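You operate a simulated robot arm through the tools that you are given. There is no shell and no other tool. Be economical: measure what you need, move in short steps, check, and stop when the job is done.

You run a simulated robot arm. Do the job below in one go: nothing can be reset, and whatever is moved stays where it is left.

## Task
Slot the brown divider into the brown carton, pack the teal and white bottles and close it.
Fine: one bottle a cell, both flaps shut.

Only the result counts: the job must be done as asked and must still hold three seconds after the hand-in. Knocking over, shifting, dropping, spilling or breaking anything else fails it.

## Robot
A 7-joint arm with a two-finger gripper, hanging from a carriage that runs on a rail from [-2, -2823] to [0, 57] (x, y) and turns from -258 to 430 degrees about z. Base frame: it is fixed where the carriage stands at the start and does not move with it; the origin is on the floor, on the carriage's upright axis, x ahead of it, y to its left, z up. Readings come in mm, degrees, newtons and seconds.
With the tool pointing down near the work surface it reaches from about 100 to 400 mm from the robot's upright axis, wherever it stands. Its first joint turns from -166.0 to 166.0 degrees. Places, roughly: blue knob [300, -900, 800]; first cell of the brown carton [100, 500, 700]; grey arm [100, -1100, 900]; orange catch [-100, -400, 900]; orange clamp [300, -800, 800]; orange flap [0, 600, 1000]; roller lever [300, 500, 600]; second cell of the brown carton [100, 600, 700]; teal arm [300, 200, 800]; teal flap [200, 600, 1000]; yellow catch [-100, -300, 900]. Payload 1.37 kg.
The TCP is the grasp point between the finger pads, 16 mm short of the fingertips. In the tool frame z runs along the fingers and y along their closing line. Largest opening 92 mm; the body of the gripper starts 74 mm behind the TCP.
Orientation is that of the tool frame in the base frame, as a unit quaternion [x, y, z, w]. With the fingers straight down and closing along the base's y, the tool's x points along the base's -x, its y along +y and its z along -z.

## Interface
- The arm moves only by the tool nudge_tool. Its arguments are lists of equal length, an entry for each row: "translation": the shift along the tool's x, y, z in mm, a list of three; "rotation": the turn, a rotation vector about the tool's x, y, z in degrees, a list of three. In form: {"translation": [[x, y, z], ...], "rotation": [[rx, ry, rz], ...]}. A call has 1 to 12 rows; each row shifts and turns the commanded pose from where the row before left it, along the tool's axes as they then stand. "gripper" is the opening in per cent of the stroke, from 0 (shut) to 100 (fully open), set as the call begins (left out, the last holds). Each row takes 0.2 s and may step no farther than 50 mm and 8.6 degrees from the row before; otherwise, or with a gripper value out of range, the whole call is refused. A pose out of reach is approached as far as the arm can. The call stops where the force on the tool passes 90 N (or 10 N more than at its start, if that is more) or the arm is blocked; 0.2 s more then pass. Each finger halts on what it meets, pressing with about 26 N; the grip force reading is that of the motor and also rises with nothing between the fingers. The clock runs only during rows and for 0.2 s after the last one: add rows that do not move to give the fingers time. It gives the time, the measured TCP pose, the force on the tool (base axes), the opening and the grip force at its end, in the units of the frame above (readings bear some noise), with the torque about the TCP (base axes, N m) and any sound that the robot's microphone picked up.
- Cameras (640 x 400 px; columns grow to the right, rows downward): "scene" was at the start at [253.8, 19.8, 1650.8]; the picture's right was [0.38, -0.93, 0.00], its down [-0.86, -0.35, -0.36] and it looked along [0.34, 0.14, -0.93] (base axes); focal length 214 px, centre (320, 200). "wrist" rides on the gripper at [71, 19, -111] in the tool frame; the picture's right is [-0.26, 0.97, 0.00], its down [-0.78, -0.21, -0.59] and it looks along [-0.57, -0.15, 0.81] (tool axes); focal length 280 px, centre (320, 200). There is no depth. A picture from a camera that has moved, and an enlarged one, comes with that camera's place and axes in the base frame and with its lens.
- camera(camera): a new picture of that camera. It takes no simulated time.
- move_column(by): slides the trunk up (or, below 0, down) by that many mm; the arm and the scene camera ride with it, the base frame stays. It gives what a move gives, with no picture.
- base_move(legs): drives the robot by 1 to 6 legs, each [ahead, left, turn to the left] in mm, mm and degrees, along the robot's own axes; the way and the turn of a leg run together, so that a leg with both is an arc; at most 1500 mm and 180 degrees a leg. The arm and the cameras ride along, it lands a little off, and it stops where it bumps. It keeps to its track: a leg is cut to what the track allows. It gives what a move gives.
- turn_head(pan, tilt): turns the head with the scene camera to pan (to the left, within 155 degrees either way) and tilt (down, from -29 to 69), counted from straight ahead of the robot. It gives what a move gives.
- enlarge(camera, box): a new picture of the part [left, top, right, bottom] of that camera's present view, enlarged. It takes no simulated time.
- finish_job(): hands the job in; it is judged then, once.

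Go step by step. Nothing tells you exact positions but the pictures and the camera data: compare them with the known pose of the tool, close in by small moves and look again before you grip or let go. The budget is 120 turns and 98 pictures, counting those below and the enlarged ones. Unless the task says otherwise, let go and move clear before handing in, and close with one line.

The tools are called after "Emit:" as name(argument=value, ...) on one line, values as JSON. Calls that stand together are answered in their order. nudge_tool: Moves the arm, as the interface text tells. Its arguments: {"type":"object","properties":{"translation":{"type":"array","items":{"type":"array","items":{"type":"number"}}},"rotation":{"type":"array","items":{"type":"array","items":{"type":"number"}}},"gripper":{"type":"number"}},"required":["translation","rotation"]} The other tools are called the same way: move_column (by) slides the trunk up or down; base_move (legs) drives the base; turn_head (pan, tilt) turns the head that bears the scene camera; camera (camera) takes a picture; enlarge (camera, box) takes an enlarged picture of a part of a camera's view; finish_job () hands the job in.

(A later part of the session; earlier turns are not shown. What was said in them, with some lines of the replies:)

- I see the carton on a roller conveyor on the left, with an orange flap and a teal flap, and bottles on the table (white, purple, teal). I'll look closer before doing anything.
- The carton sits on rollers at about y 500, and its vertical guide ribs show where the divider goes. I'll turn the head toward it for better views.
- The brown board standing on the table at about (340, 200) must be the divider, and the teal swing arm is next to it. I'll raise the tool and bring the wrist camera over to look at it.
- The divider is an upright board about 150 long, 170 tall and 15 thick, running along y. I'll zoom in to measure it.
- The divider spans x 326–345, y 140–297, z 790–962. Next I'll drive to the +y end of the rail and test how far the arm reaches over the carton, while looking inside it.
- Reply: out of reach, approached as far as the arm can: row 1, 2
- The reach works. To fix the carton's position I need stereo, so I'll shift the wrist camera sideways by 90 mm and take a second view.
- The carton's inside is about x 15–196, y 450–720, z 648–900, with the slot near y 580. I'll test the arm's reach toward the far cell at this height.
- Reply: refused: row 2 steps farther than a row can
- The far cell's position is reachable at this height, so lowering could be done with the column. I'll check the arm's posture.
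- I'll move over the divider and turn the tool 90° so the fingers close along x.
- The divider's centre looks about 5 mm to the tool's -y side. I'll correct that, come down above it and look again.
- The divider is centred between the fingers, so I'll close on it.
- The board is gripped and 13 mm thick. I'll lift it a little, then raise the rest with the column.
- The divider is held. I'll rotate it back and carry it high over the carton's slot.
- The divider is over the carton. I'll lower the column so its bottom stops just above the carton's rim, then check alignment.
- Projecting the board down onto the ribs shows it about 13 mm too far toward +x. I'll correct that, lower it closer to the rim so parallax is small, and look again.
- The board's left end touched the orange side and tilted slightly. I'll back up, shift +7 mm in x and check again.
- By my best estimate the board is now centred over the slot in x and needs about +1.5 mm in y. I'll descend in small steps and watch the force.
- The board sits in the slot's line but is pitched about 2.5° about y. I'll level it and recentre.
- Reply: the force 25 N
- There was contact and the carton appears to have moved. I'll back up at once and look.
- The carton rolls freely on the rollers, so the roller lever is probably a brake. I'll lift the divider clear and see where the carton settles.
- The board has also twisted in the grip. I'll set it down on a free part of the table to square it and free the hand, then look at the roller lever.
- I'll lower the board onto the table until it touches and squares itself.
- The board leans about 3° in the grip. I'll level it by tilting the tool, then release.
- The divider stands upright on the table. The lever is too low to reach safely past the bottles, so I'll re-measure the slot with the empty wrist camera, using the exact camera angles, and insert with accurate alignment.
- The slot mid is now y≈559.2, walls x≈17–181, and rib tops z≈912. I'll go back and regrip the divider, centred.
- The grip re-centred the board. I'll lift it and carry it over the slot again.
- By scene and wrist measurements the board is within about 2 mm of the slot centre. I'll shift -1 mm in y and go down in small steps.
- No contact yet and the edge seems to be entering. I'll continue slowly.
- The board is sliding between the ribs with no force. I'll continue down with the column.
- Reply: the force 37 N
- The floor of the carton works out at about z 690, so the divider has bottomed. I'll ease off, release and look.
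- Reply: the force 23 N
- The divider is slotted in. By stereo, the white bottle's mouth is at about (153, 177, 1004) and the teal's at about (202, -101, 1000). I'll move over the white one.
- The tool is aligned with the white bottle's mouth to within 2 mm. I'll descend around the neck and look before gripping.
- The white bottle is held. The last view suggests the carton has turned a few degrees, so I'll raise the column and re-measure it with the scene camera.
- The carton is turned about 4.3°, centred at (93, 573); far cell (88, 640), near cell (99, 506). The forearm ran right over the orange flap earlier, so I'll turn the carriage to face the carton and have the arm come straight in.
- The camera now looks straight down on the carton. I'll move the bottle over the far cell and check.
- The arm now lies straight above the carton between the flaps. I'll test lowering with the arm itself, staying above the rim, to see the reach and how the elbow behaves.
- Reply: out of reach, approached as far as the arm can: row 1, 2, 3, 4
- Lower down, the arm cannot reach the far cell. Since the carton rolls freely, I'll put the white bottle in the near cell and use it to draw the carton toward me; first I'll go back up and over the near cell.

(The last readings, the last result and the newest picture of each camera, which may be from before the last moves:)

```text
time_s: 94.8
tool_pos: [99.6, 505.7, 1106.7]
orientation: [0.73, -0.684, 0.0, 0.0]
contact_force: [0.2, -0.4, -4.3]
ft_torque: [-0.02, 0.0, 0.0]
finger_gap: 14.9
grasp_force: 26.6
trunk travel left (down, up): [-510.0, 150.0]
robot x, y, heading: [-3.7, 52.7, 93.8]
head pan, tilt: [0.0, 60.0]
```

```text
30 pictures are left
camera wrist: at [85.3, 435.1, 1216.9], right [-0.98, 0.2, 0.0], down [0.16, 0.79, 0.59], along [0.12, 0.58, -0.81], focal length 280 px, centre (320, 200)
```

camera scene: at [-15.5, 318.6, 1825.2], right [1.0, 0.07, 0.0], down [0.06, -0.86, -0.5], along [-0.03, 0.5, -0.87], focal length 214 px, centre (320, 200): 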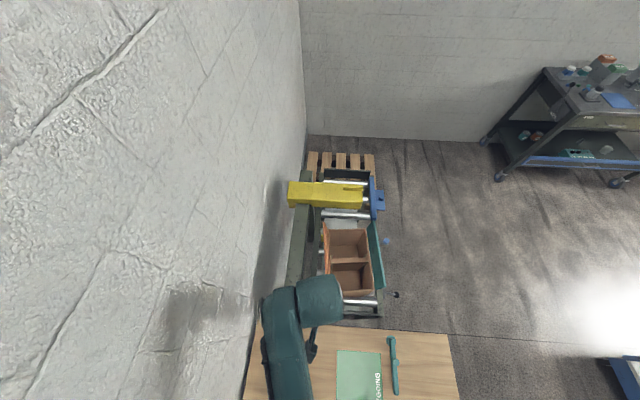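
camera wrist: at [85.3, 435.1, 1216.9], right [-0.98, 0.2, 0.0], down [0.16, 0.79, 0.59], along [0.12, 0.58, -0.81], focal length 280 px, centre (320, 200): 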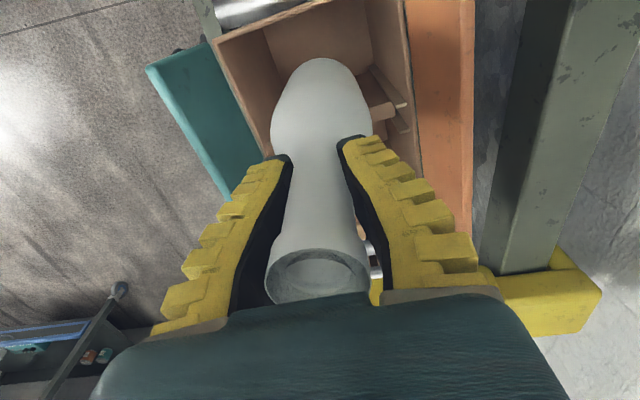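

The bottle is above the near cell. I'll lower it with the arm in steps.

Emit:
nudge_tool(translation=[[0, 0, 25], [0, 0, 25], [0, 0, 25], [0, 0, 25], [0, 0, 25], [0, 0, 25], [0, 0, 25], [0, 0, 0]], rotation=[[0, 0, 0], [0, 0, 0], [0, 0, 0], [0, 0, 0], [0, 0, 0], [0, 0, 0], [0, 0, 0], [0, 0, 0]])

Emit:
enlarge(camera="scene", box=[250, 160, 430, 320])

```text
time_s: 96.5
tool_pos: [99.9, 506.6, 930.7]
orientation: [0.73, -0.683, 0.0, 0.0]
contact_force: [-0.9, -0.9, -3.4]
ft_torque: [-0.01, 0.03, 0.0]
finger_gap: 15.0
grasp_force: 25.5
trunk travel left (down, up): [-510.0, 150.0]
robot x, y, heading: [1.7, 49.5, 93.8]
head pan, tilt: [0.0, 60.0]
```

```text
2.50 times, centred on (340, 240) of scene
camera zoom: at [-15.5, 318.6, 1695.2], right [1.0, 0.07, 0.0], down [0.06, -0.86, -0.5], along [-0.03, 0.5, -0.87], focal length 536 px, centre (270, 100)
```

zoom: 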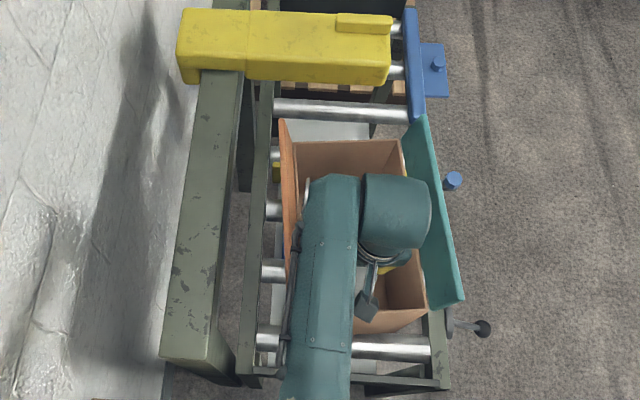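

There is no contact and the posture is good. I'll lower a bit more, then draw the carton toward me gently with the bottle against the near wall, offset in x to undo the yaw.

Emit:
move_column(by=-60)

Emit:
nudge_tool(translation=[[1.3, -20, 0], [8, 0.5, 0], [8, 0.5, 0], [8, 0.5, 0], [8, 0.5, 0], [8, 0.5, 0], [8, 0.5, 0], [8, 0.5, 0], [8, 0.5, 0], [8, 0.5, 0], [0, 0, 0]], rotation=[[0, 0, 0], [0, 0, 0], [0, 0, 0], [0, 0, 0], [0, 0, 0], [0, 0, 0], [0, 0, 0], [0, 0, 0], [0, 0, 0], [0, 0, 0], [0, 0, 0]])

Emit:
enlarge(camera="scene", box=[250, 160, 430, 320])

```text
time_s: 97.5
tool_pos: [99.8, 508.2, 870.8]
orientation: [0.73, -0.683, 0.0, 0.0]
contact_force: [-0.7, 0.6, -3.7]
ft_torque: [0.01, 0.01, 0.02]
finger_gap: 15.0
grasp_force: 26.2
trunk travel left (down, up): [-450.0, 210.0]
robot x, y, heading: [0.6, 53.2, 93.9]
head pan, tilt: [0.0, 60.0]
```

```text
time_s: 100.0
tool_pos: [119.9, 433.8, 871.8]
orientation: [0.729, -0.684, 0.0, 0.0]
contact_force: [-0.4, 0.0, -3.0]
ft_torque: [0.02, 0.01, -0.02]
finger_gap: 14.7
grasp_force: 26.0
trunk travel left (down, up): [-450.0, 210.0]
robot x, y, heading: [-4.0, 53.6, 93.8]
head pan, tilt: [0.0, 60.0]
```

```text
2.50 times, centred on (340, 240) of scene
camera zoom: at [-15.5, 318.6, 1635.2], right [1.0, 0.07, 0.0], down [0.06, -0.86, -0.5], along [-0.03, 0.5, -0.87], focal length 536 px, centre (270, 100)
```

zoom: 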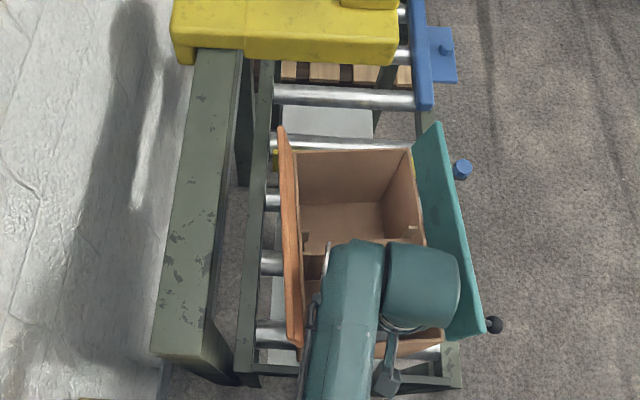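

The carton rolled along; the far cell is now at about y 597. I'll draw it a little further, watching the force in case it meets the end of the track.

Emit:
nudge_tool(translation=[[6, 0.4, 0], [6, 0.4, 0], [6, 0.4, 0], [6, 0.4, 0], [0, 0, 0]], rotation=[[0, 0, 0], [0, 0, 0], [0, 0, 0], [0, 0, 0], [0, 0, 0]])

Emit:
nudge_tool(translation=[[6, 0.4, 0], [6, 0.4, 0], [6, 0.4, 0], [0, 0, 0]], rotation=[[0, 0, 0], [0, 0, 0], [0, 0, 0], [0, 0, 0]])

Emit:
enlarge(camera="scene", box=[250, 160, 430, 320])

```text
time_s: 101.2
tool_pos: [119.6, 413.8, 872.0]
orientation: [0.731, -0.683, -0.002, -0.001]
contact_force: [-0.5, 6.7, -2.5]
ft_torque: [0.48, 0.04, -0.05]
finger_gap: 16.0
grasp_force: 26.5
trunk travel left (down, up): [-450.0, 210.0]
robot x, y, heading: [2.3, 53.4, 93.6]
head pan, tilt: [0.0, 60.0]
```

```text
time_s: 102.2
tool_pos: [120.5, 393.6, 871.3]
orientation: [0.73, -0.683, -0.001, -0.001]
contact_force: [0.0, 9.0, -3.1]
ft_torque: [0.54, 0.0, 0.0]
finger_gap: 17.8
grasp_force: 25.8
trunk travel left (down, up): [-450.0, 210.0]
robot x, y, heading: [-0.3, 55.5, 93.4]
head pan, tilt: [0.0, 60.0]
```

```text
2.50 times, centred on (340, 240) of scene
camera zoom: at [-15.5, 319.4, 1635.5], right [1.0, 0.07, 0.0], down [0.06, -0.86, -0.5], along [-0.03, 0.5, -0.87], focal length 536 px, centre (270, 100)
```

zoom: 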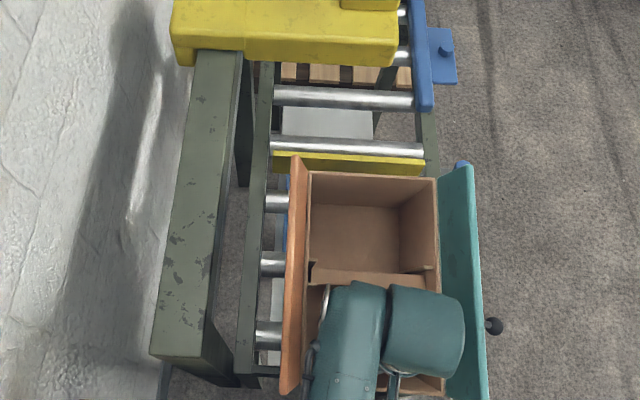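

The carton now sits nearly square with the far cell at about (115, 556). I'll centre the white bottle in the near cell and lower it to the floor.

Emit:
nudge_tool(translation=[[-9, 0, 0], [-9, 0, 0], [-8, 1, 0], [0, 0, 6], [0, 0, 5], [0, 0, 4], [0, 0, 0]], rotation=[[0, 0, 0], [0, 0, 0], [0, 0, 0], [0, 0, 0], [0, 0, 0], [0, 0, 0], [0, 0, 0]])

Emit:
camera(camera="wrist")

```text
time_s: 103.8
tool_pos: [116.6, 421.2, 856.4]
orientation: [0.73, -0.683, -0.001, -0.002]
contact_force: [-0.8, 2.3, 14.9]
ft_torque: [0.12, 0.02, 0.02]
finger_gap: 18.7
grasp_force: 25.8
trunk travel left (down, up): [-450.0, 210.0]
robot x, y, heading: [-0.2, 54.2, 93.6]
head pan, tilt: [0.0, 60.0]
```

```text
26 pictures are left
camera wrist: at [102.9, 349.5, 967.5], right [-0.98, 0.2, 0.0], down [0.16, 0.79, 0.59], along [0.12, 0.58, -0.81], focal length 280 px, centre (320, 200)
```

wrist: 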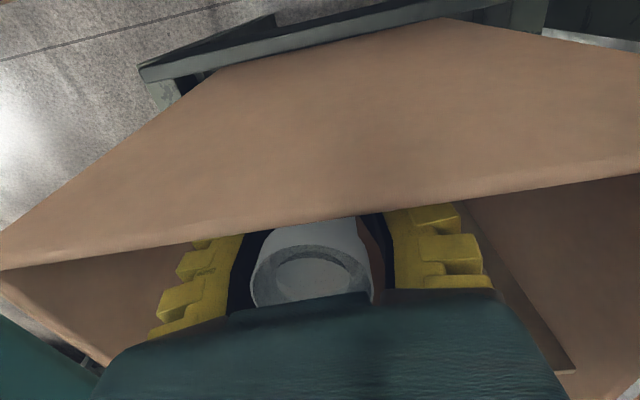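

The bottle touched the floor of the cell. I'll release and rise straight up.

Emit:
nudge_tool(translation=[[0, 0, -2], [0, 0, 0]], rotation=[[0, 0, 0], [0, 0, 0]])

Emit:
nudge_tool(translation=[[0, 0, 0], [0, 0, 0], [0, 0, 0], [0, 0, 0]], rotation=[[0, 0, 0], [0, 0, 0], [0, 0, 0], [0, 0, 0]], gripper=80)

Emit:
nudge_tool(translation=[[0, 0, -20], [0, 0, -30], [0, 0, -40], [0, 0, -40], [0, 0, -40], [0, 0, -40], [0, 0, 0]], rotation=[[0, 0, 0], [0, 0, 0], [0, 0, 0], [0, 0, 0], [0, 0, 0], [0, 0, 0], [0, 0, 0]])

Emit:
enlarge(camera="scene", box=[250, 180, 430, 340])

Emit:
camera(camera="wrist")

```text
time_s: 104.3
tool_pos: [116.2, 418.6, 857.5]
orientation: [0.73, -0.684, 0.001, 0.001]
contact_force: [-0.1, 2.9, 3.0]
ft_torque: [0.33, -0.04, 0.03]
finger_gap: 18.7
grasp_force: 26.2
trunk travel left (down, up): [-450.0, 210.0]
robot x, y, heading: [2.5, 55.6, 93.9]
head pan, tilt: [0.0, 60.0]
```

```text
time_s: 105.3
tool_pos: [117.0, 417.8, 858.3]
orientation: [0.73, -0.683, 0.0, 0.0]
contact_force: [0.0, -0.4, -0.8]
ft_torque: [0.01, 0.0, 0.01]
finger_gap: 75.4
grasp_force: 0.8
trunk travel left (down, up): [-450.0, 210.0]
robot x, y, heading: [3.3, 55.6, 93.9]
head pan, tilt: [0.0, 60.0]
```

```text
time_s: 107.0
tool_pos: [117.7, 418.0, 1067.7]
orientation: [0.73, -0.683, 0.0, 0.0]
contact_force: [-0.1, -0.7, 0.6]
ft_torque: [0.01, 0.01, 0.03]
finger_gap: 75.6
grasp_force: 1.6
trunk travel left (down, up): [-450.0, 210.0]
robot x, y, heading: [0.9, 57.2, 93.9]
head pan, tilt: [0.0, 60.0]
```

```text
2.50 times, centred on (340, 260) of scene
camera zoom: at [-15.4, 318.7, 1635.2], right [1.0, 0.07, 0.0], down [0.06, -0.86, -0.5], along [-0.03, 0.5, -0.87], focal length 536 px, centre (270, 50)
```

zoom: 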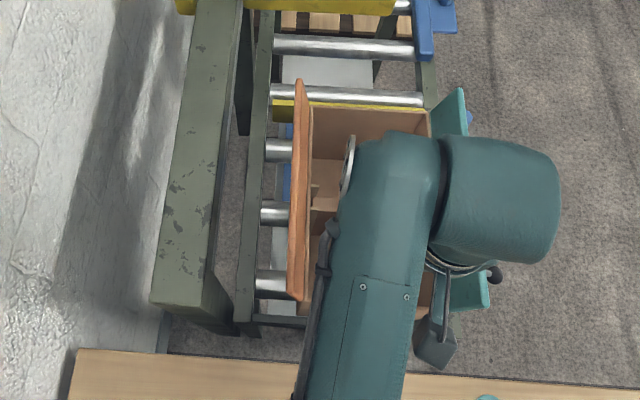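

```text
24 pictures are left
camera wrist: at [102.8, 346.7, 1179.5], right [-0.98, 0.2, 0.0], down [0.16, 0.79, 0.59], along [0.12, 0.58, -0.81], focal length 280 px, centre (320, 200)
```

wrist: 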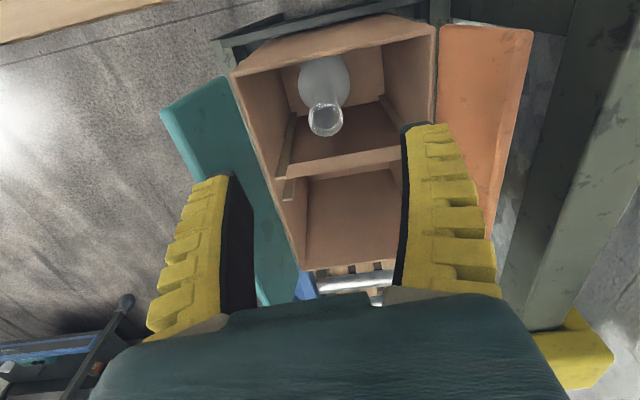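

The white bottle stands in its cell, but the carton has rolled back about 30 mm toward +y. I'll wait a second and see whether it is still moving.

Emit:
nudge_tool(translation=[[0, 0, -10], [0, 0, 0], [0, 0, 0], [0, 0, 0], [0, 0, 0], [0, 0, 0], [0, 0, 0], [0, 0, 0], [0, 0, 0], [0, 0, 0]], rotation=[[0, 0, 0], [0, 0, 0], [0, 0, 0], [0, 0, 0], [0, 0, 0], [0, 0, 0], [0, 0, 0], [0, 0, 0], [0, 0, 0], [0, 0, 0]], gripper=100)

Emit:
camera(camera="wrist")

```text
time_s: 109.2
tool_pos: [117.9, 418.7, 1077.9]
orientation: [0.73, -0.684, 0.0, 0.0]
contact_force: [-0.3, 0.1, 0.6]
ft_torque: [0.02, -0.01, 0.03]
finger_gap: 91.7
grasp_force: 0.0
trunk travel left (down, up): [-450.0, 210.0]
robot x, y, heading: [2.3, 53.3, 94.2]
head pan, tilt: [0.0, 60.0]
```

```text
23 pictures are left
camera wrist: at [102.6, 347.0, 1189.2], right [-0.98, 0.2, 0.0], down [0.16, 0.79, 0.59], along [0.12, 0.58, -0.81], focal length 280 px, centre (320, 200)
```

wrist: 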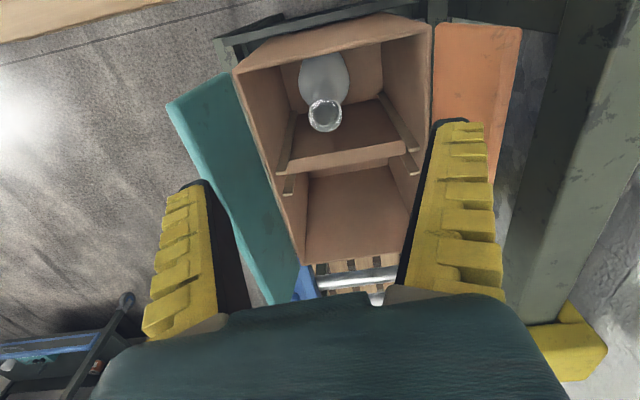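

The carton is still now, and square: x 16–189, y 383–656, divider at y≈520, far cell centre about (102, 587). I'll turn back toward the table for the teal bottle.

Emit:
move_column(by=60)

Emit:
base_move(legs=[[0, 0, -93.8]])

```text
time_s: 110.2
tool_pos: [116.8, 419.3, 1139.0]
orientation: [0.73, -0.684, 0.0, 0.0]
contact_force: [-0.8, 0.1, 0.0]
ft_torque: [-0.01, 0.0, 0.01]
finger_gap: 91.9
grasp_force: 0.0
trunk travel left (down, up): [-510.0, 150.0]
robot x, y, heading: [-1.6, 53.4, 93.7]
head pan, tilt: [0.0, 60.0]
```

```text
time_s: 114.5
tool_pos: [355.9, -88.9, 1137.8]
orientation: [0.002, 1.0, 0.0, 0.0]
contact_force: [-0.3, 0.4, -1.5]
ft_torque: [0.01, -0.02, 0.02]
finger_gap: 91.8
grasp_force: 0.1
trunk travel left (down, up): [-510.0, 150.0]
robot x, y, heading: [3.5, 53.4, -0.3]
head pan, tilt: [0.0, 60.0]
```

Emit:
nudge_tool(translation=[[38.5, -3, 0], [38.5, -3, 0], [38.5, -3, 0], [38.5, -3, 0], [0, 0, 27], [0, 0, 27], [0, 0, 0]], rotation=[[0, 0, 0], [0, 0, 0], [0, 0, 0], [0, 0, 0], [0, 0, 0], [0, 0, 0], [0, 0, 0]])

Emit:
camera(camera="wrist")

```text
time_s: 116.1
tool_pos: [200.8, -100.4, 1083.4]
orientation: [0.002, 1.0, 0.0, 0.0]
contact_force: [-0.2, -0.2, 0.9]
ft_torque: [-0.04, -0.02, 0.01]
finger_gap: 91.8
grasp_force: 0.1
trunk travel left (down, up): [-510.0, 150.0]
robot x, y, heading: [0.5, 53.4, -0.3]
head pan, tilt: [0.0, 60.0]
```

```text
22 pictures are left
camera wrist: at [130.6, -79.8, 1194.6], right [0.27, 0.96, 0.0], down [0.78, -0.22, 0.59], along [0.57, -0.16, -0.81], focal length 280 px, centre (320, 200)
```

wrist: 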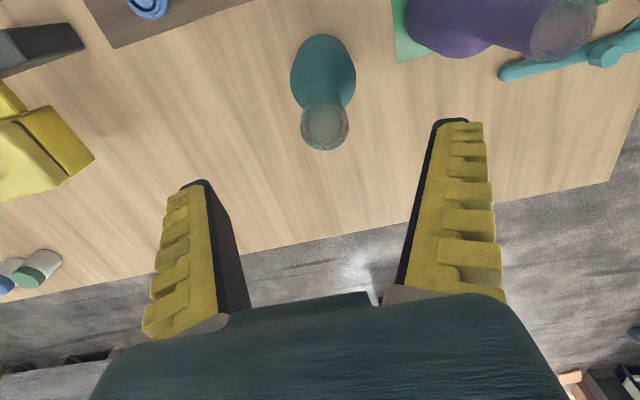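

Emit:
nudge_tool(translation=[[-2.5, 3.4, 26], [0, 0, 26], [0, 0, 26], [0, 0, 26], [0, 0, 24], [0, 0, 0]], rotation=[[0, 0, 0], [0, 0, 0], [0, 0, 0], [0, 0, 0], [0, 0, 0], [0, 0, 0]])

Emit:
camera(camera="wrist")

```text
time_s: 117.5
tool_pos: [204.1, -96.0, 955.6]
orientation: [0.003, 1.0, 0.0, 0.0]
contact_force: [0.6, 0.2, 0.6]
ft_torque: [0.0, -0.04, -0.01]
finger_gap: 92.1
grasp_force: 0.0
trunk travel left (down, up): [-510.0, 150.0]
robot x, y, heading: [-0.3, 56.0, -0.1]
head pan, tilt: [0.0, 60.0]
```

```text
21 pictures are left
camera wrist: at [133.6, -76.8, 1066.7], right [0.27, 0.96, 0.0], down [0.78, -0.22, 0.59], along [0.57, -0.16, -0.81], focal length 280 px, centre (320, 200)
```

wrist: 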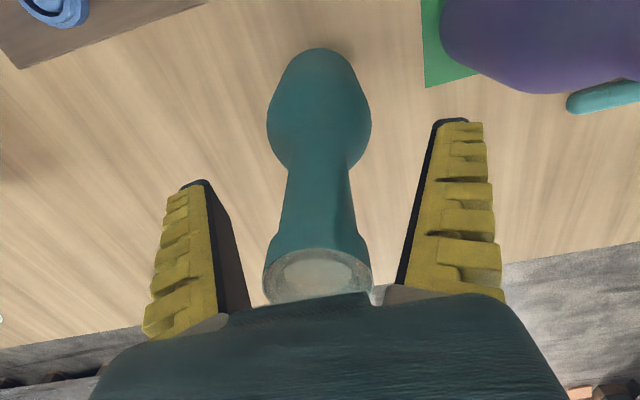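

Centred on the teal bottle's neck; I'll close and lift.

Emit:
nudge_tool(translation=[[0, 0, 0], [0, 0, 0], [0, 0, 0], [0, 0, 0], [0, 0, 0], [0, 0, 0]], rotation=[[0, 0, 0], [0, 0, 0], [0, 0, 0], [0, 0, 0], [0, 0, 0], [0, 0, 0]], gripper=0)

Emit:
nudge_tool(translation=[[0, 0, -15], [0, 0, -25], [0, 0, -40], [0, 0, -40], [0, 0, -40], [0, 0, 0]], rotation=[[0, 0, 0], [0, 0, 0], [0, 0, 0], [0, 0, 0], [0, 0, 0], [0, 0, 0]])

Emit:
move_column(by=120)

Emit:
nudge_tool(translation=[[-24, 37.5, 0], [-24, 37.5, 0], [-24, 37.5, 0], [-24, 37.5, 0], [0, 0, 0]], rotation=[[0, 0, 0], [0, 0, 0], [0, 0, 0], [0, 0, 0], [0, 0, 0]])

Emit:
base_move(legs=[[0, 0, 90]])

```text
time_s: 118.9
tool_pos: [203.8, -96.5, 956.7]
orientation: [0.003, 1.0, 0.0, -0.001]
contact_force: [-2.9, 1.1, 6.7]
ft_torque: [-0.03, 0.41, 0.03]
finger_gap: 20.7
grasp_force: 26.2
trunk travel left (down, up): [-510.0, 150.0]
robot x, y, heading: [0.7, 58.0, -0.4]
head pan, tilt: [0.0, 60.0]
```

```text
time_s: 120.3
tool_pos: [201.9, -96.7, 1116.7]
orientation: [0.003, 1.0, -0.001, -0.001]
contact_force: [-0.2, 0.6, -3.9]
ft_torque: [-0.02, 0.03, -0.03]
finger_gap: 15.3
grasp_force: 26.1
trunk travel left (down, up): [-510.0, 150.0]
robot x, y, heading: [-4.6, 52.5, -0.1]
head pan, tilt: [0.0, 60.0]
```

```text
time_s: 121.8
tool_pos: [205.0, -97.0, 1236.2]
orientation: [0.003, 1.0, 0.0, 0.0]
contact_force: [-0.1, 0.1, -3.6]
ft_torque: [0.04, -0.01, 0.01]
finger_gap: 15.4
grasp_force: 25.2
trunk travel left (down, up): [-630.0, 30.0]
robot x, y, heading: [0.1, 53.1, -0.3]
head pan, tilt: [0.0, 60.0]
```

```text
time_s: 123.0
tool_pos: [300.2, 51.5, 1236.9]
orientation: [0.003, 1.0, 0.0, 0.0]
contact_force: [-0.1, 1.0, -3.2]
ft_torque: [0.03, 0.02, 0.0]
finger_gap: 15.1
grasp_force: 25.1
trunk travel left (down, up): [-630.0, 30.0]
robot x, y, heading: [3.4, 52.2, -0.1]
head pan, tilt: [0.0, 60.0]
```

```text
time_s: 127.3
tool_pos: [1.2, 354.9, 1235.9]
orientation: [-0.707, 0.707, 0.0, 0.0]
contact_force: [-0.3, -0.2, -3.8]
ft_torque: [0.0, 0.01, 0.01]
finger_gap: 14.5
grasp_force: 25.7
trunk travel left (down, up): [-630.0, 30.0]
robot x, y, heading: [-1.1, 53.6, 90.0]
head pan, tilt: [0.0, 60.0]
```

Emit:
enlarge(camera="scene", box=[250, 180, 430, 340])

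```text
2.50 times, centred on (340, 260) of scene
camera zoom: at [2.4, 319.2, 1815.2], right [1.0, 0.0, 0.0], down [0.0, -0.87, -0.5], along [0.0, 0.5, -0.87], focal length 536 px, centre (270, 50)
```

zoom: 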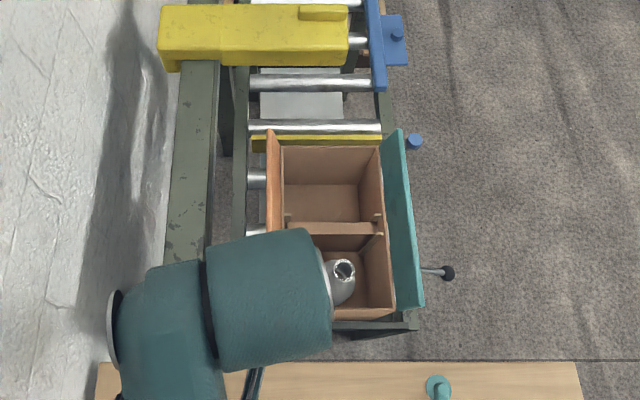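

The far cell's centre is about (106, 582). I'll move the teal bottle over it and lower close to the rim.

Emit:
nudge_tool(translation=[[-37.8, -17.5, 0], [-37.8, -17.5, 0], [-37.8, -17.5, 0], [-37.8, -17.5, 0], [-37.8, -17.5, 0], [-37.8, -17.5, 0], [0, 0, 0], [0, 0, 0]], rotation=[[0, 0, 0], [0, 0, 0], [0, 0, 0], [0, 0, 0], [0, 0, 0], [0, 0, 0], [0, 0, 0], [0, 0, 0]])

Emit:
move_column(by=-125)

Emit:
camera(camera="wrist")

```text
time_s: 129.1
tool_pos: [107.1, 581.7, 1235.0]
orientation: [-0.707, 0.708, 0.0, 0.0]
contact_force: [-0.8, 0.1, -3.8]
ft_torque: [0.04, 0.0, 0.06]
finger_gap: 14.6
grasp_force: 25.3
trunk travel left (down, up): [-630.0, 30.0]
robot x, y, heading: [2.4, 52.9, 89.9]
head pan, tilt: [0.0, 60.0]
```

```text
time_s: 130.6
tool_pos: [106.9, 582.7, 1110.7]
orientation: [-0.706, 0.708, 0.0, 0.0]
contact_force: [-0.7, 0.3, -3.5]
ft_torque: [0.03, 0.03, 0.0]
finger_gap: 14.4
grasp_force: 25.9
trunk travel left (down, up): [-505.0, 155.0]
robot x, y, heading: [-4.7, 49.9, 89.6]
head pan, tilt: [0.0, 60.0]
```

```text
19 pictures are left
camera wrist: at [87.5, 511.4, 1221.8], right [-0.96, 0.26, 0.0], down [0.21, 0.78, 0.59], along [0.16, 0.57, -0.81], focal length 280 px, centre (320, 200)
```

wrist: 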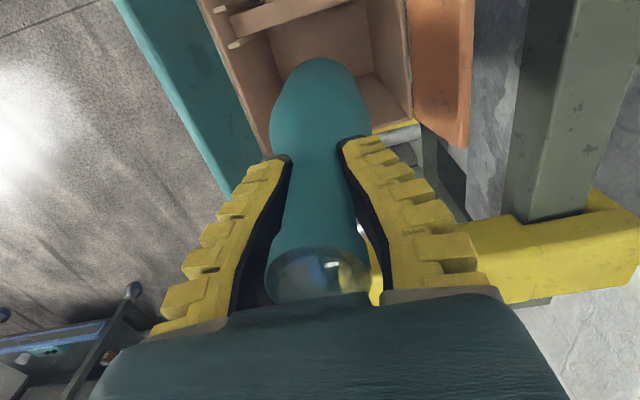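

The bottle is centred in the far cell to within a few mm. I'll lower it.

Emit:
nudge_tool(translation=[[0, 3, 20], [0, 0, 21], [0, 0, 21], [0, 0, 21], [0, 0, 21], [0, 0, 21], [0, 0, 0]], rotation=[[0, 0, 0], [0, 0, 0], [0, 0, 0], [0, 0, 0], [0, 0, 0], [0, 0, 0], [0, 0, 0]])

Emit:
enlarge(camera="scene", box=[250, 160, 430, 320])

```text
time_s: 132.2
tool_pos: [104.2, 582.3, 985.0]
orientation: [-0.706, 0.708, -0.001, -0.001]
contact_force: [0.3, 1.0, -3.6]
ft_torque: [-0.04, -0.04, 0.03]
finger_gap: 14.5
grasp_force: 26.1
trunk travel left (down, up): [-505.0, 155.0]
robot x, y, heading: [1.5, 48.4, 90.2]
head pan, tilt: [0.0, 60.0]
```

```text
2.50 times, centred on (340, 240) of scene
camera zoom: at [2.4, 319.1, 1690.2], right [1.0, 0.0, 0.0], down [0.0, -0.87, -0.5], along [0.0, 0.5, -0.87], focal length 536 px, centre (270, 100)
```

zoom: 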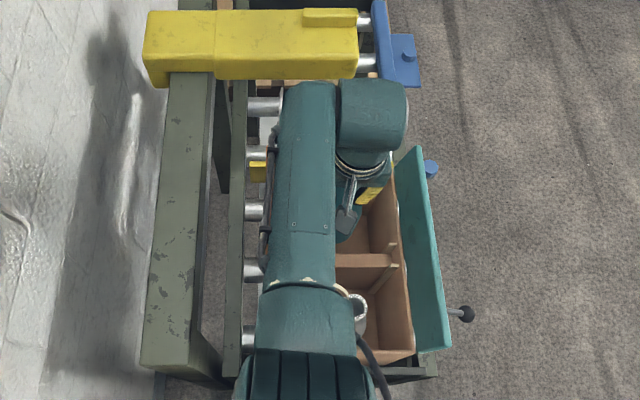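

It's in the cell's mouth with no contact. Before going lower I'll check the forearm's height by stereo from a second head position.

Emit:
turn_head(pan=70, tilt=66)

Emit:
camera(camera="scene")

```text
time_s: 133.6
tool_pos: [103.9, 582.2, 984.2]
orientation: [-0.707, 0.707, 0.0, 0.0]
contact_force: [-0.1, 0.1, -4.5]
ft_torque: [0.0, -0.04, -0.02]
finger_gap: 14.8
grasp_force: 26.1
trunk travel left (down, up): [-505.0, 155.0]
robot x, y, heading: [1.8, 57.0, 89.8]
head pan, tilt: [70.0, 66.0]
```

```text
17 pictures are left
camera scene: at [-53.5, 272.9, 1683.6], right [0.34, 0.94, 0.0], down [0.86, -0.31, -0.41], along [-0.38, 0.14, -0.91], focal length 214 px, centre (320, 200)
```

scene: 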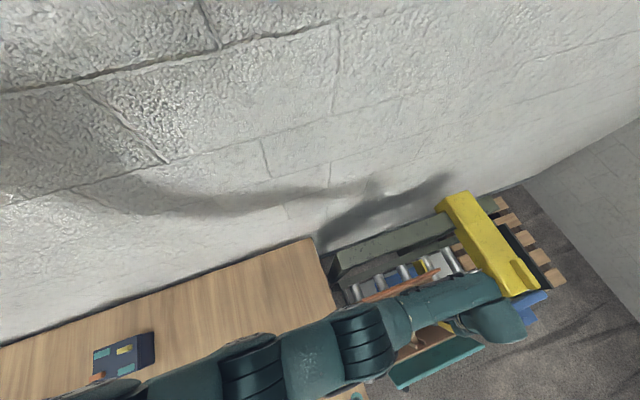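

The forearm sits more than 180 mm above the tool, so there is plenty of clearance. I'll lower with the column, then set the bottle down softly.

Emit:
move_column(by=-112)

Emit:
nudge_tool(translation=[[0, 0, 6], [0, 0, 4], [0, 0, 3], [0, 0, 3], [0, 0, 0]], rotation=[[0, 0, 0], [0, 0, 0], [0, 0, 0], [0, 0, 0], [0, 0, 0]])

```text
time_s: 135.0
tool_pos: [104.0, 581.5, 873.0]
orientation: [-0.707, 0.707, 0.0, 0.0]
contact_force: [0.5, 0.1, -3.4]
ft_torque: [0.03, 0.0, 0.03]
finger_gap: 14.8
grasp_force: 25.9
trunk travel left (down, up): [-393.0, 267.0]
robot x, y, heading: [-1.3, 53.0, 89.8]
head pan, tilt: [70.0, 66.0]
```

```text
time_s: 136.2
tool_pos: [104.0, 584.6, 858.8]
orientation: [-0.706, 0.708, 0.002, 0.001]
contact_force: [-0.9, 0.7, 13.4]
ft_torque: [-0.17, 0.01, 0.0]
finger_gap: 17.7
grasp_force: 26.2
trunk travel left (down, up): [-393.0, 267.0]
robot x, y, heading: [1.3, 54.9, 90.0]
head pan, tilt: [70.0, 66.0]
```

Emit:
nudge_tool(translation=[[0, 0, -2], [0, 0, 0]], rotation=[[0, 0, 0], [0, 0, 0]])

Emit:
nudge_tool(translation=[[0, 0, 0], [0, 0, 0], [0, 0, 0], [0, 0, 0]], rotation=[[0, 0, 0], [0, 0, 0], [0, 0, 0], [0, 0, 0]], gripper=80)

Emit:
nudge_tool(translation=[[0, 0, -20], [0, 0, -30], [0, 0, -40], [0, 0, -40], [0, 0, -40], [0, 0, 0]], rotation=[[0, 0, 0], [0, 0, 0], [0, 0, 0], [0, 0, 0], [0, 0, 0], [0, 0, 0]])

Emit:
move_column(by=150)

Emit:
camera(camera="wrist")

```text
time_s: 136.8
tool_pos: [103.9, 583.2, 859.6]
orientation: [-0.707, 0.707, 0.0, 0.001]
contact_force: [0.9, 2.7, 3.6]
ft_torque: [0.5, 0.0, -0.02]
finger_gap: 17.5
grasp_force: 25.9
trunk travel left (down, up): [-393.0, 267.0]
robot x, y, heading: [-2.6, 54.8, 90.0]
head pan, tilt: [70.0, 66.0]
```

```text
time_s: 137.8
tool_pos: [105.2, 581.5, 860.3]
orientation: [-0.706, 0.708, 0.001, 0.0]
contact_force: [0.1, -0.4, 0.7]
ft_torque: [-0.02, 0.0, -0.01]
finger_gap: 75.4
grasp_force: 1.0
trunk travel left (down, up): [-393.0, 267.0]
robot x, y, heading: [-0.5, 54.8, 89.9]
head pan, tilt: [70.0, 66.0]
```

```text
time_s: 139.2
tool_pos: [103.8, 581.4, 1030.2]
orientation: [-0.707, 0.708, 0.0, 0.0]
contact_force: [-0.2, 0.0, -0.2]
ft_torque: [-0.01, 0.0, 0.01]
finger_gap: 75.4
grasp_force: 1.3
trunk travel left (down, up): [-393.0, 267.0]
robot x, y, heading: [-1.8, 58.0, 89.8]
head pan, tilt: [70.0, 66.0]
```

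```text
time_s: 141.0
tool_pos: [104.4, 580.8, 1180.4]
orientation: [-0.707, 0.708, 0.0, 0.0]
contact_force: [-0.9, 0.4, 0.1]
ft_torque: [-0.03, 0.03, 0.0]
finger_gap: 75.4
grasp_force: 0.8
trunk travel left (down, up): [-543.0, 117.0]
robot x, y, heading: [1.1, 48.0, 90.0]
head pan, tilt: [70.0, 66.0]
```

```text
16 pictures are left
camera wrist: at [84.4, 510.9, 1290.5], right [-0.96, 0.26, 0.0], down [0.21, 0.78, 0.59], along [0.16, 0.57, -0.81], focal length 280 px, centre (320, 200)
```

wrist: 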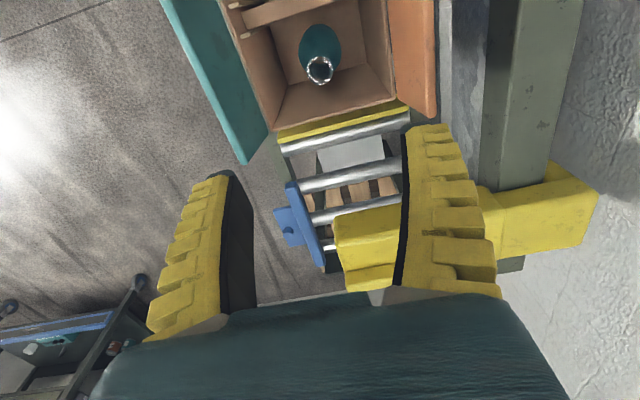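

Both bottles are in their cells. Next are the flaps: I'll close the fingers and move outside the teal flap.

Emit:
nudge_tool(translation=[[12.2, -33.2, 0], [12.2, -33.2, 0], [12.2, -33.2, 0], [12.2, -33.2, 0], [12.2, -33.2, 0], [0, 0, 0], [0, 0, 0]], rotation=[[0, 0, 0], [0, 0, 0], [0, 0, 0], [0, 0, 0], [0, 0, 0], [0, 0, 0], [0, 0, 0]], gripper=0)

Emit:
move_column(by=-80)

Emit:
nudge_tool(translation=[[0, 0, 30], [0, 0, 30], [0, 0, 30], [0, 0, 30], [0, 0, 14], [0, 0, 0]], rotation=[[0, 0, 0], [0, 0, 0], [0, 0, 0], [0, 0, 0], [0, 0, 0], [0, 0, 0]])

Emit:
turn_head(pan=0, tilt=60)

Emit:
enlarge(camera="scene", box=[270, 190, 430, 330])

```text
time_s: 142.6
tool_pos: [268.4, 519.9, 1179.7]
orientation: [0.707, -0.707, -0.001, 0.0]
contact_force: [0.0, 0.1, 0.5]
ft_torque: [0.0, -0.01, 0.01]
finger_gap: 0.0
grasp_force: 26.2
trunk travel left (down, up): [-543.0, 117.0]
robot x, y, heading: [0.0, 51.3, 89.8]
head pan, tilt: [70.0, 66.0]
```

```text
time_s: 143.8
tool_pos: [268.9, 520.4, 1101.5]
orientation: [-0.706, 0.708, 0.0, 0.0]
contact_force: [0.6, 0.2, 0.9]
ft_torque: [0.0, 0.01, 0.0]
finger_gap: 0.1
grasp_force: 26.1
trunk travel left (down, up): [-463.0, 197.0]
robot x, y, heading: [1.3, 52.8, 89.9]
head pan, tilt: [70.0, 66.0]
```

```text
time_s: 145.2
tool_pos: [268.4, 520.2, 965.9]
orientation: [-0.707, 0.707, 0.001, 0.0]
contact_force: [-0.2, -0.1, -0.6]
ft_torque: [-0.02, 0.02, 0.03]
finger_gap: 0.0
grasp_force: 25.8
trunk travel left (down, up): [-463.0, 197.0]
robot x, y, heading: [-0.4, 54.9, 89.9]
head pan, tilt: [70.0, 66.0]
```

```text
time_s: 146.6
tool_pos: [269.3, 520.3, 966.1]
orientation: [-0.707, 0.707, 0.0, 0.0]
contact_force: [0.0, 0.2, 0.5]
ft_torque: [0.03, 0.01, -0.02]
finger_gap: 0.0
grasp_force: 26.0
trunk travel left (down, up): [-463.0, 197.0]
robot x, y, heading: [1.0, 50.9, 89.9]
head pan, tilt: [0.0, 60.0]
```

```text
2.86 times, centred on (350, 260) of scene
camera zoom: at [2.3, 319.3, 1648.2], right [1.0, 0.0, 0.0], down [0.0, -0.87, -0.5], along [0.0, 0.5, -0.87], focal length 613 px, centre (234, 29)
```

zoom: 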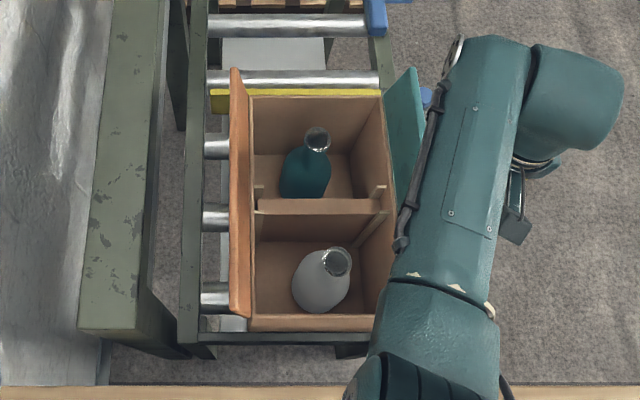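

Everything stands well, and the tool is outside the teal flap. I'll sweep it inward along -x.

Emit:
nudge_tool(translation=[[0, 18, 0], [0, 18, 0], [0, 15, 0], [0, 15, 0], [0, 15, 0], [0, 15, 0], [0, 15, 0], [0, 15, 0], [0, 10, 0], [0, 0, 0]], rotation=[[0, 0, 0], [0, 0, 0], [0, 0, 0], [0, 0, 0], [0, 0, 0], [0, 0, 0], [0, 0, 0], [0, 0, 0], [0, 0, 0], [0, 0, 0]])

Emit:
enlarge(camera="scene", box=[270, 190, 430, 330])

```text
time_s: 148.8
tool_pos: [132.5, 521.2, 964.9]
orientation: [-0.707, 0.708, 0.0, -0.001]
contact_force: [0.3, 0.0, -0.6]
ft_torque: [-0.04, 0.0, 0.0]
finger_gap: 0.0
grasp_force: 26.2
trunk travel left (down, up): [-463.0, 197.0]
robot x, y, heading: [3.9, 56.1, 89.7]
head pan, tilt: [0.0, 60.0]
```

```text
2.86 times, centred on (350, 260) of scene
camera zoom: at [2.4, 319.3, 1648.2], right [1.0, 0.0, 0.0], down [0.0, -0.87, -0.5], along [0.0, 0.5, -0.87], focal length 613 px, centre (234, 29)
```

zoom: 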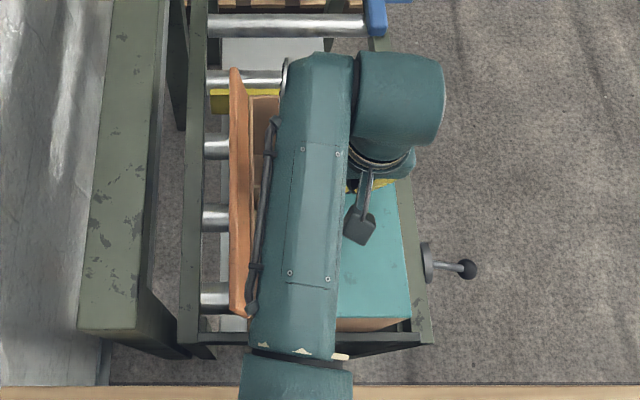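

The teal flap is folding in. I'll press it down gently, then lift away and check that it stays.

Emit:
nudge_tool(translation=[[0, -10, 0], [0, -10, 8], [0, 0, 7], [0, 0, 6], [0, 0, 4], [0, 0, 0]], rotation=[[0, 0, 0], [0, 0, 0], [0, 0, 0], [0, 0, 0], [0, 0, 0], [0, 0, 0]])

Emit:
nudge_tool(translation=[[0, 0, -20], [0, 0, -30], [0, 0, -30], [0, 0, -30], [0, 0, 0]], rotation=[[0, 0, 0], [0, 0, 0], [0, 0, 0], [0, 0, 0], [0, 0, 0]])

Emit:
camera(camera="wrist")

```text
time_s: 150.2
tool_pos: [156.0, 526.2, 947.2]
orientation: [-0.706, 0.708, 0.002, 0.005]
contact_force: [-1.2, 0.8, 38.1]
ft_torque: [-0.15, -0.03, 0.02]
finger_gap: 5.9
grasp_force: 25.9
trunk travel left (down, up): [-463.0, 197.0]
robot x, y, heading: [-2.4, 52.8, 90.0]
head pan, tilt: [0.0, 60.0]
```

```text
time_s: 151.4
tool_pos: [152.3, 521.0, 1051.4]
orientation: [-0.706, 0.708, -0.001, -0.001]
contact_force: [1.0, 0.1, -0.2]
ft_torque: [-0.02, -0.01, 0.03]
finger_gap: 0.2
grasp_force: 26.0
trunk travel left (down, up): [-463.0, 197.0]
robot x, y, heading: [-4.2, 52.7, 89.9]
head pan, tilt: [0.0, 60.0]
```

```text
13 pictures are left
camera wrist: at [133.1, 449.4, 1161.9], right [-0.96, 0.26, 0.0], down [0.21, 0.78, 0.59], along [0.15, 0.57, -0.81], focal length 280 px, centre (320, 200)
```

wrist: 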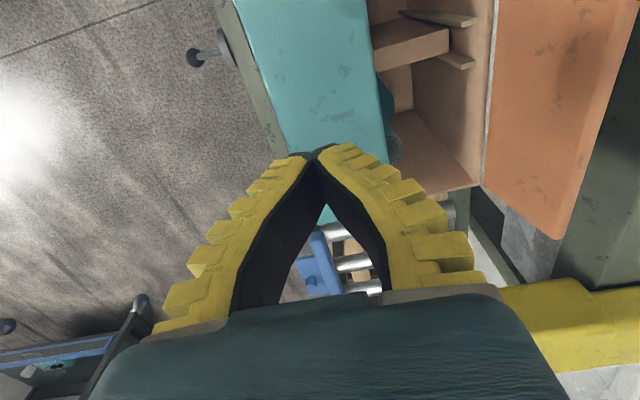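

The teal flap is flat and stays. Now the orange one: I'll go over to its outer side.

Emit:
nudge_tool(translation=[[0, 47.5, 0], [0, 47.5, 0], [0, 47.5, 0], [0, 47.5, 0], [0, 0, 0]], rotation=[[0, 0, 0], [0, 0, 0], [0, 0, 0], [0, 0, 0], [0, 0, 0]])

Emit:
enlarge(camera="scene", box=[250, 190, 410, 330])

Emit:
camera(camera="wrist")

```text
time_s: 152.6
tool_pos: [-36.9, 520.1, 1050.6]
orientation: [-0.707, 0.707, 0.001, 0.0]
contact_force: [-0.5, -0.1, 0.1]
ft_torque: [0.01, -0.03, -0.01]
finger_gap: 0.0
grasp_force: 25.9
trunk travel left (down, up): [-463.0, 197.0]
robot x, y, heading: [0.1, 52.7, 89.8]
head pan, tilt: [0.0, 60.0]
```

```text
2.86 times, centred on (330, 260) of scene
camera zoom: at [2.3, 319.3, 1648.2], right [1.0, 0.0, 0.0], down [0.0, -0.87, -0.5], along [0.0, 0.5, -0.87], focal length 613 px, centre (291, 29)
```

zoom: 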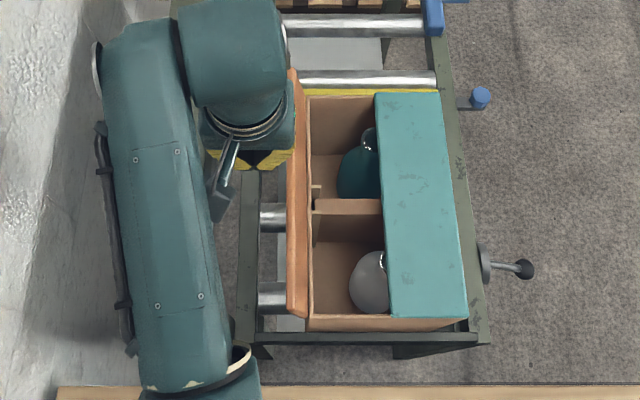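

```text
11 pictures are left
camera wrist: at [-56.7, 450.4, 1162.1], right [-0.96, 0.26, 0.0], down [0.21, 0.78, 0.59], along [0.16, 0.57, -0.81], focal length 280 px, centre (320, 200)
```

wrist: 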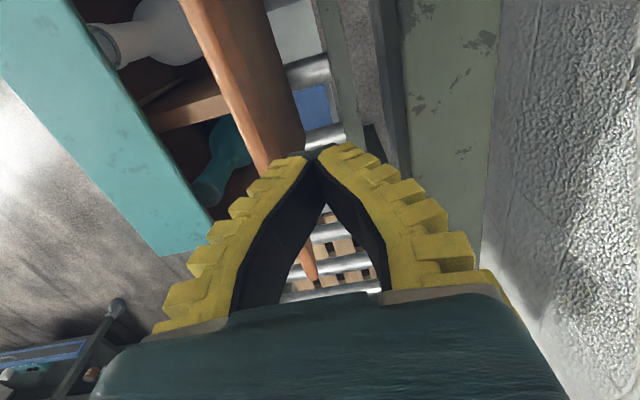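

I'll shift out a little more, go down and sweep the orange flap inward along +x.

Emit:
nudge_tool(translation=[[0, 15, 0], [0, 0, 28], [0, 0, 28], [0, 0, 28], [0, -15, 0], [0, -15, 0], [0, -15, 0], [0, -15, 0], [0, -15, 0], [0, -15, 0], [0, -15, 0], [0, -12, 0]], rotation=[[0, 0, 0], [0, 0, 0], [0, 0, 0], [0, 0, 0], [0, 0, 0], [0, 0, 0], [0, 0, 0], [0, 0, 0], [0, 0, 0], [0, 0, 0], [0, 0, 0], [0, 0, 0]])

Emit:
enlarge(camera="scene", box=[250, 190, 410, 330])

```text
time_s: 155.2
tool_pos: [64.8, 520.9, 967.0]
orientation: [-0.706, 0.708, 0.0, -0.001]
contact_force: [-0.4, 0.8, -0.4]
ft_torque: [0.0, -0.03, 0.03]
finger_gap: 0.0
grasp_force: 25.3
trunk travel left (down, up): [-463.0, 197.0]
robot x, y, heading: [-1.5, 51.7, 90.0]
head pan, tilt: [0.0, 60.0]
```

```text
2.86 times, centred on (330, 260) of scene
camera zoom: at [2.3, 319.3, 1648.2], right [1.0, 0.0, 0.0], down [0.0, -0.87, -0.5], along [0.0, 0.5, -0.87], focal length 613 px, centre (291, 29)
```

zoom: 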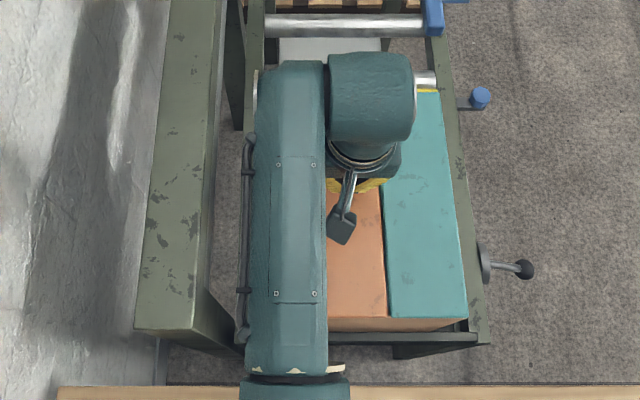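

Emit:
nudge_tool(translation=[[0, 8, 5], [0, 8, 5], [0, 0, 5], [0, 0, 4], [0, 0, 3], [0, 0, 0]], rotation=[[0, 0, 0], [0, 0, 0], [0, 0, 0], [0, 0, 0], [0, 0, 0], [0, 0, 0]])

Emit:
nudge_tool(translation=[[0, 0, -20], [0, 0, -30], [0, 0, -40], [0, 0, -40], [40, 0, -20], [45, 0, 0], [45, 0, 0], [45, 0, 0], [0, 0, 0]], rotation=[[0, 0, 0], [0, 0, 0], [0, 0, 0], [0, 0, 0], [0, 0, 0], [0, 0, 0], [0, 0, 0], [0, 0, 0], [0, 0, 0]])

Emit:
enlarge(camera="scene", box=[250, 190, 410, 330])

Emit:
camera(camera="wrist")

```text
time_s: 156.6
tool_pos: [48.5, 525.3, 947.8]
orientation: [-0.706, 0.708, 0.002, 0.004]
contact_force: [-1.1, 0.0, 31.1]
ft_torque: [-0.08, 0.0, -0.03]
finger_gap: 6.0
grasp_force: 26.1
trunk travel left (down, up): [-463.0, 197.0]
robot x, y, heading: [1.0, 53.8, 90.1]
head pan, tilt: [0.0, 60.0]
```

```text
time_s: 158.6
tool_pos: [47.5, 346.2, 1095.2]
orientation: [-0.707, 0.708, 0.0, 0.0]
contact_force: [0.0, 0.0, -0.3]
ft_torque: [0.02, -0.02, 0.01]
finger_gap: 0.0
grasp_force: 26.3
trunk travel left (down, up): [-463.0, 197.0]
robot x, y, heading: [-1.0, 53.7, 89.9]
head pan, tilt: [0.0, 60.0]
```

```text
2.86 times, centred on (330, 260) of scene
camera zoom: at [2.4, 319.2, 1648.2], right [1.0, 0.0, 0.0], down [0.0, -0.87, -0.5], along [0.0, 0.5, -0.87], focal length 613 px, centre (291, 29)
```

zoom: 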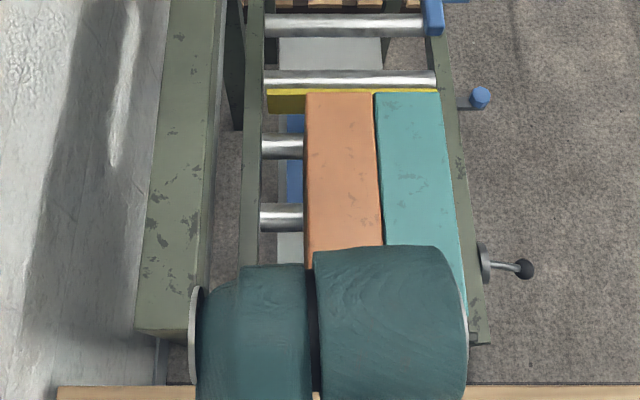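

```text
8 pictures are left
camera wrist: at [28.0, 274.5, 1205.4], right [-0.96, 0.26, 0.0], down [0.21, 0.78, 0.59], along [0.15, 0.57, -0.81], focal length 280 px, centre (320, 200)
```

wrist: 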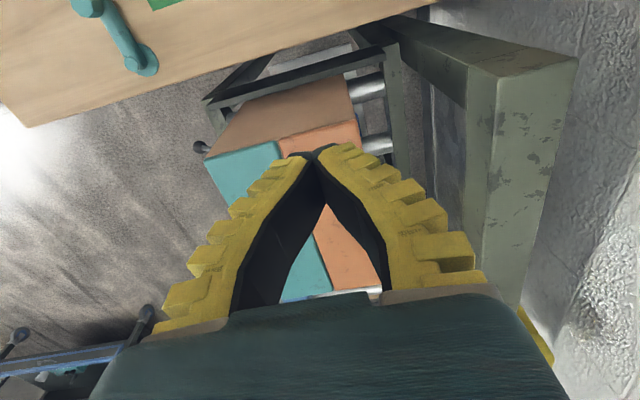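

Both flaps lie flat and shut, the divider and both bottles are inside, and the arm is clear. I'm handing in.

Emit:
finish_job()

```text
The job is handed in.
```

The divider is in its slot, the white bottle is in the near cell and the teal one in the far cell. Both flaps are shut; the carton rolled on its free rollers while I worked and ended about 65 mm closer to the robot than where it started.
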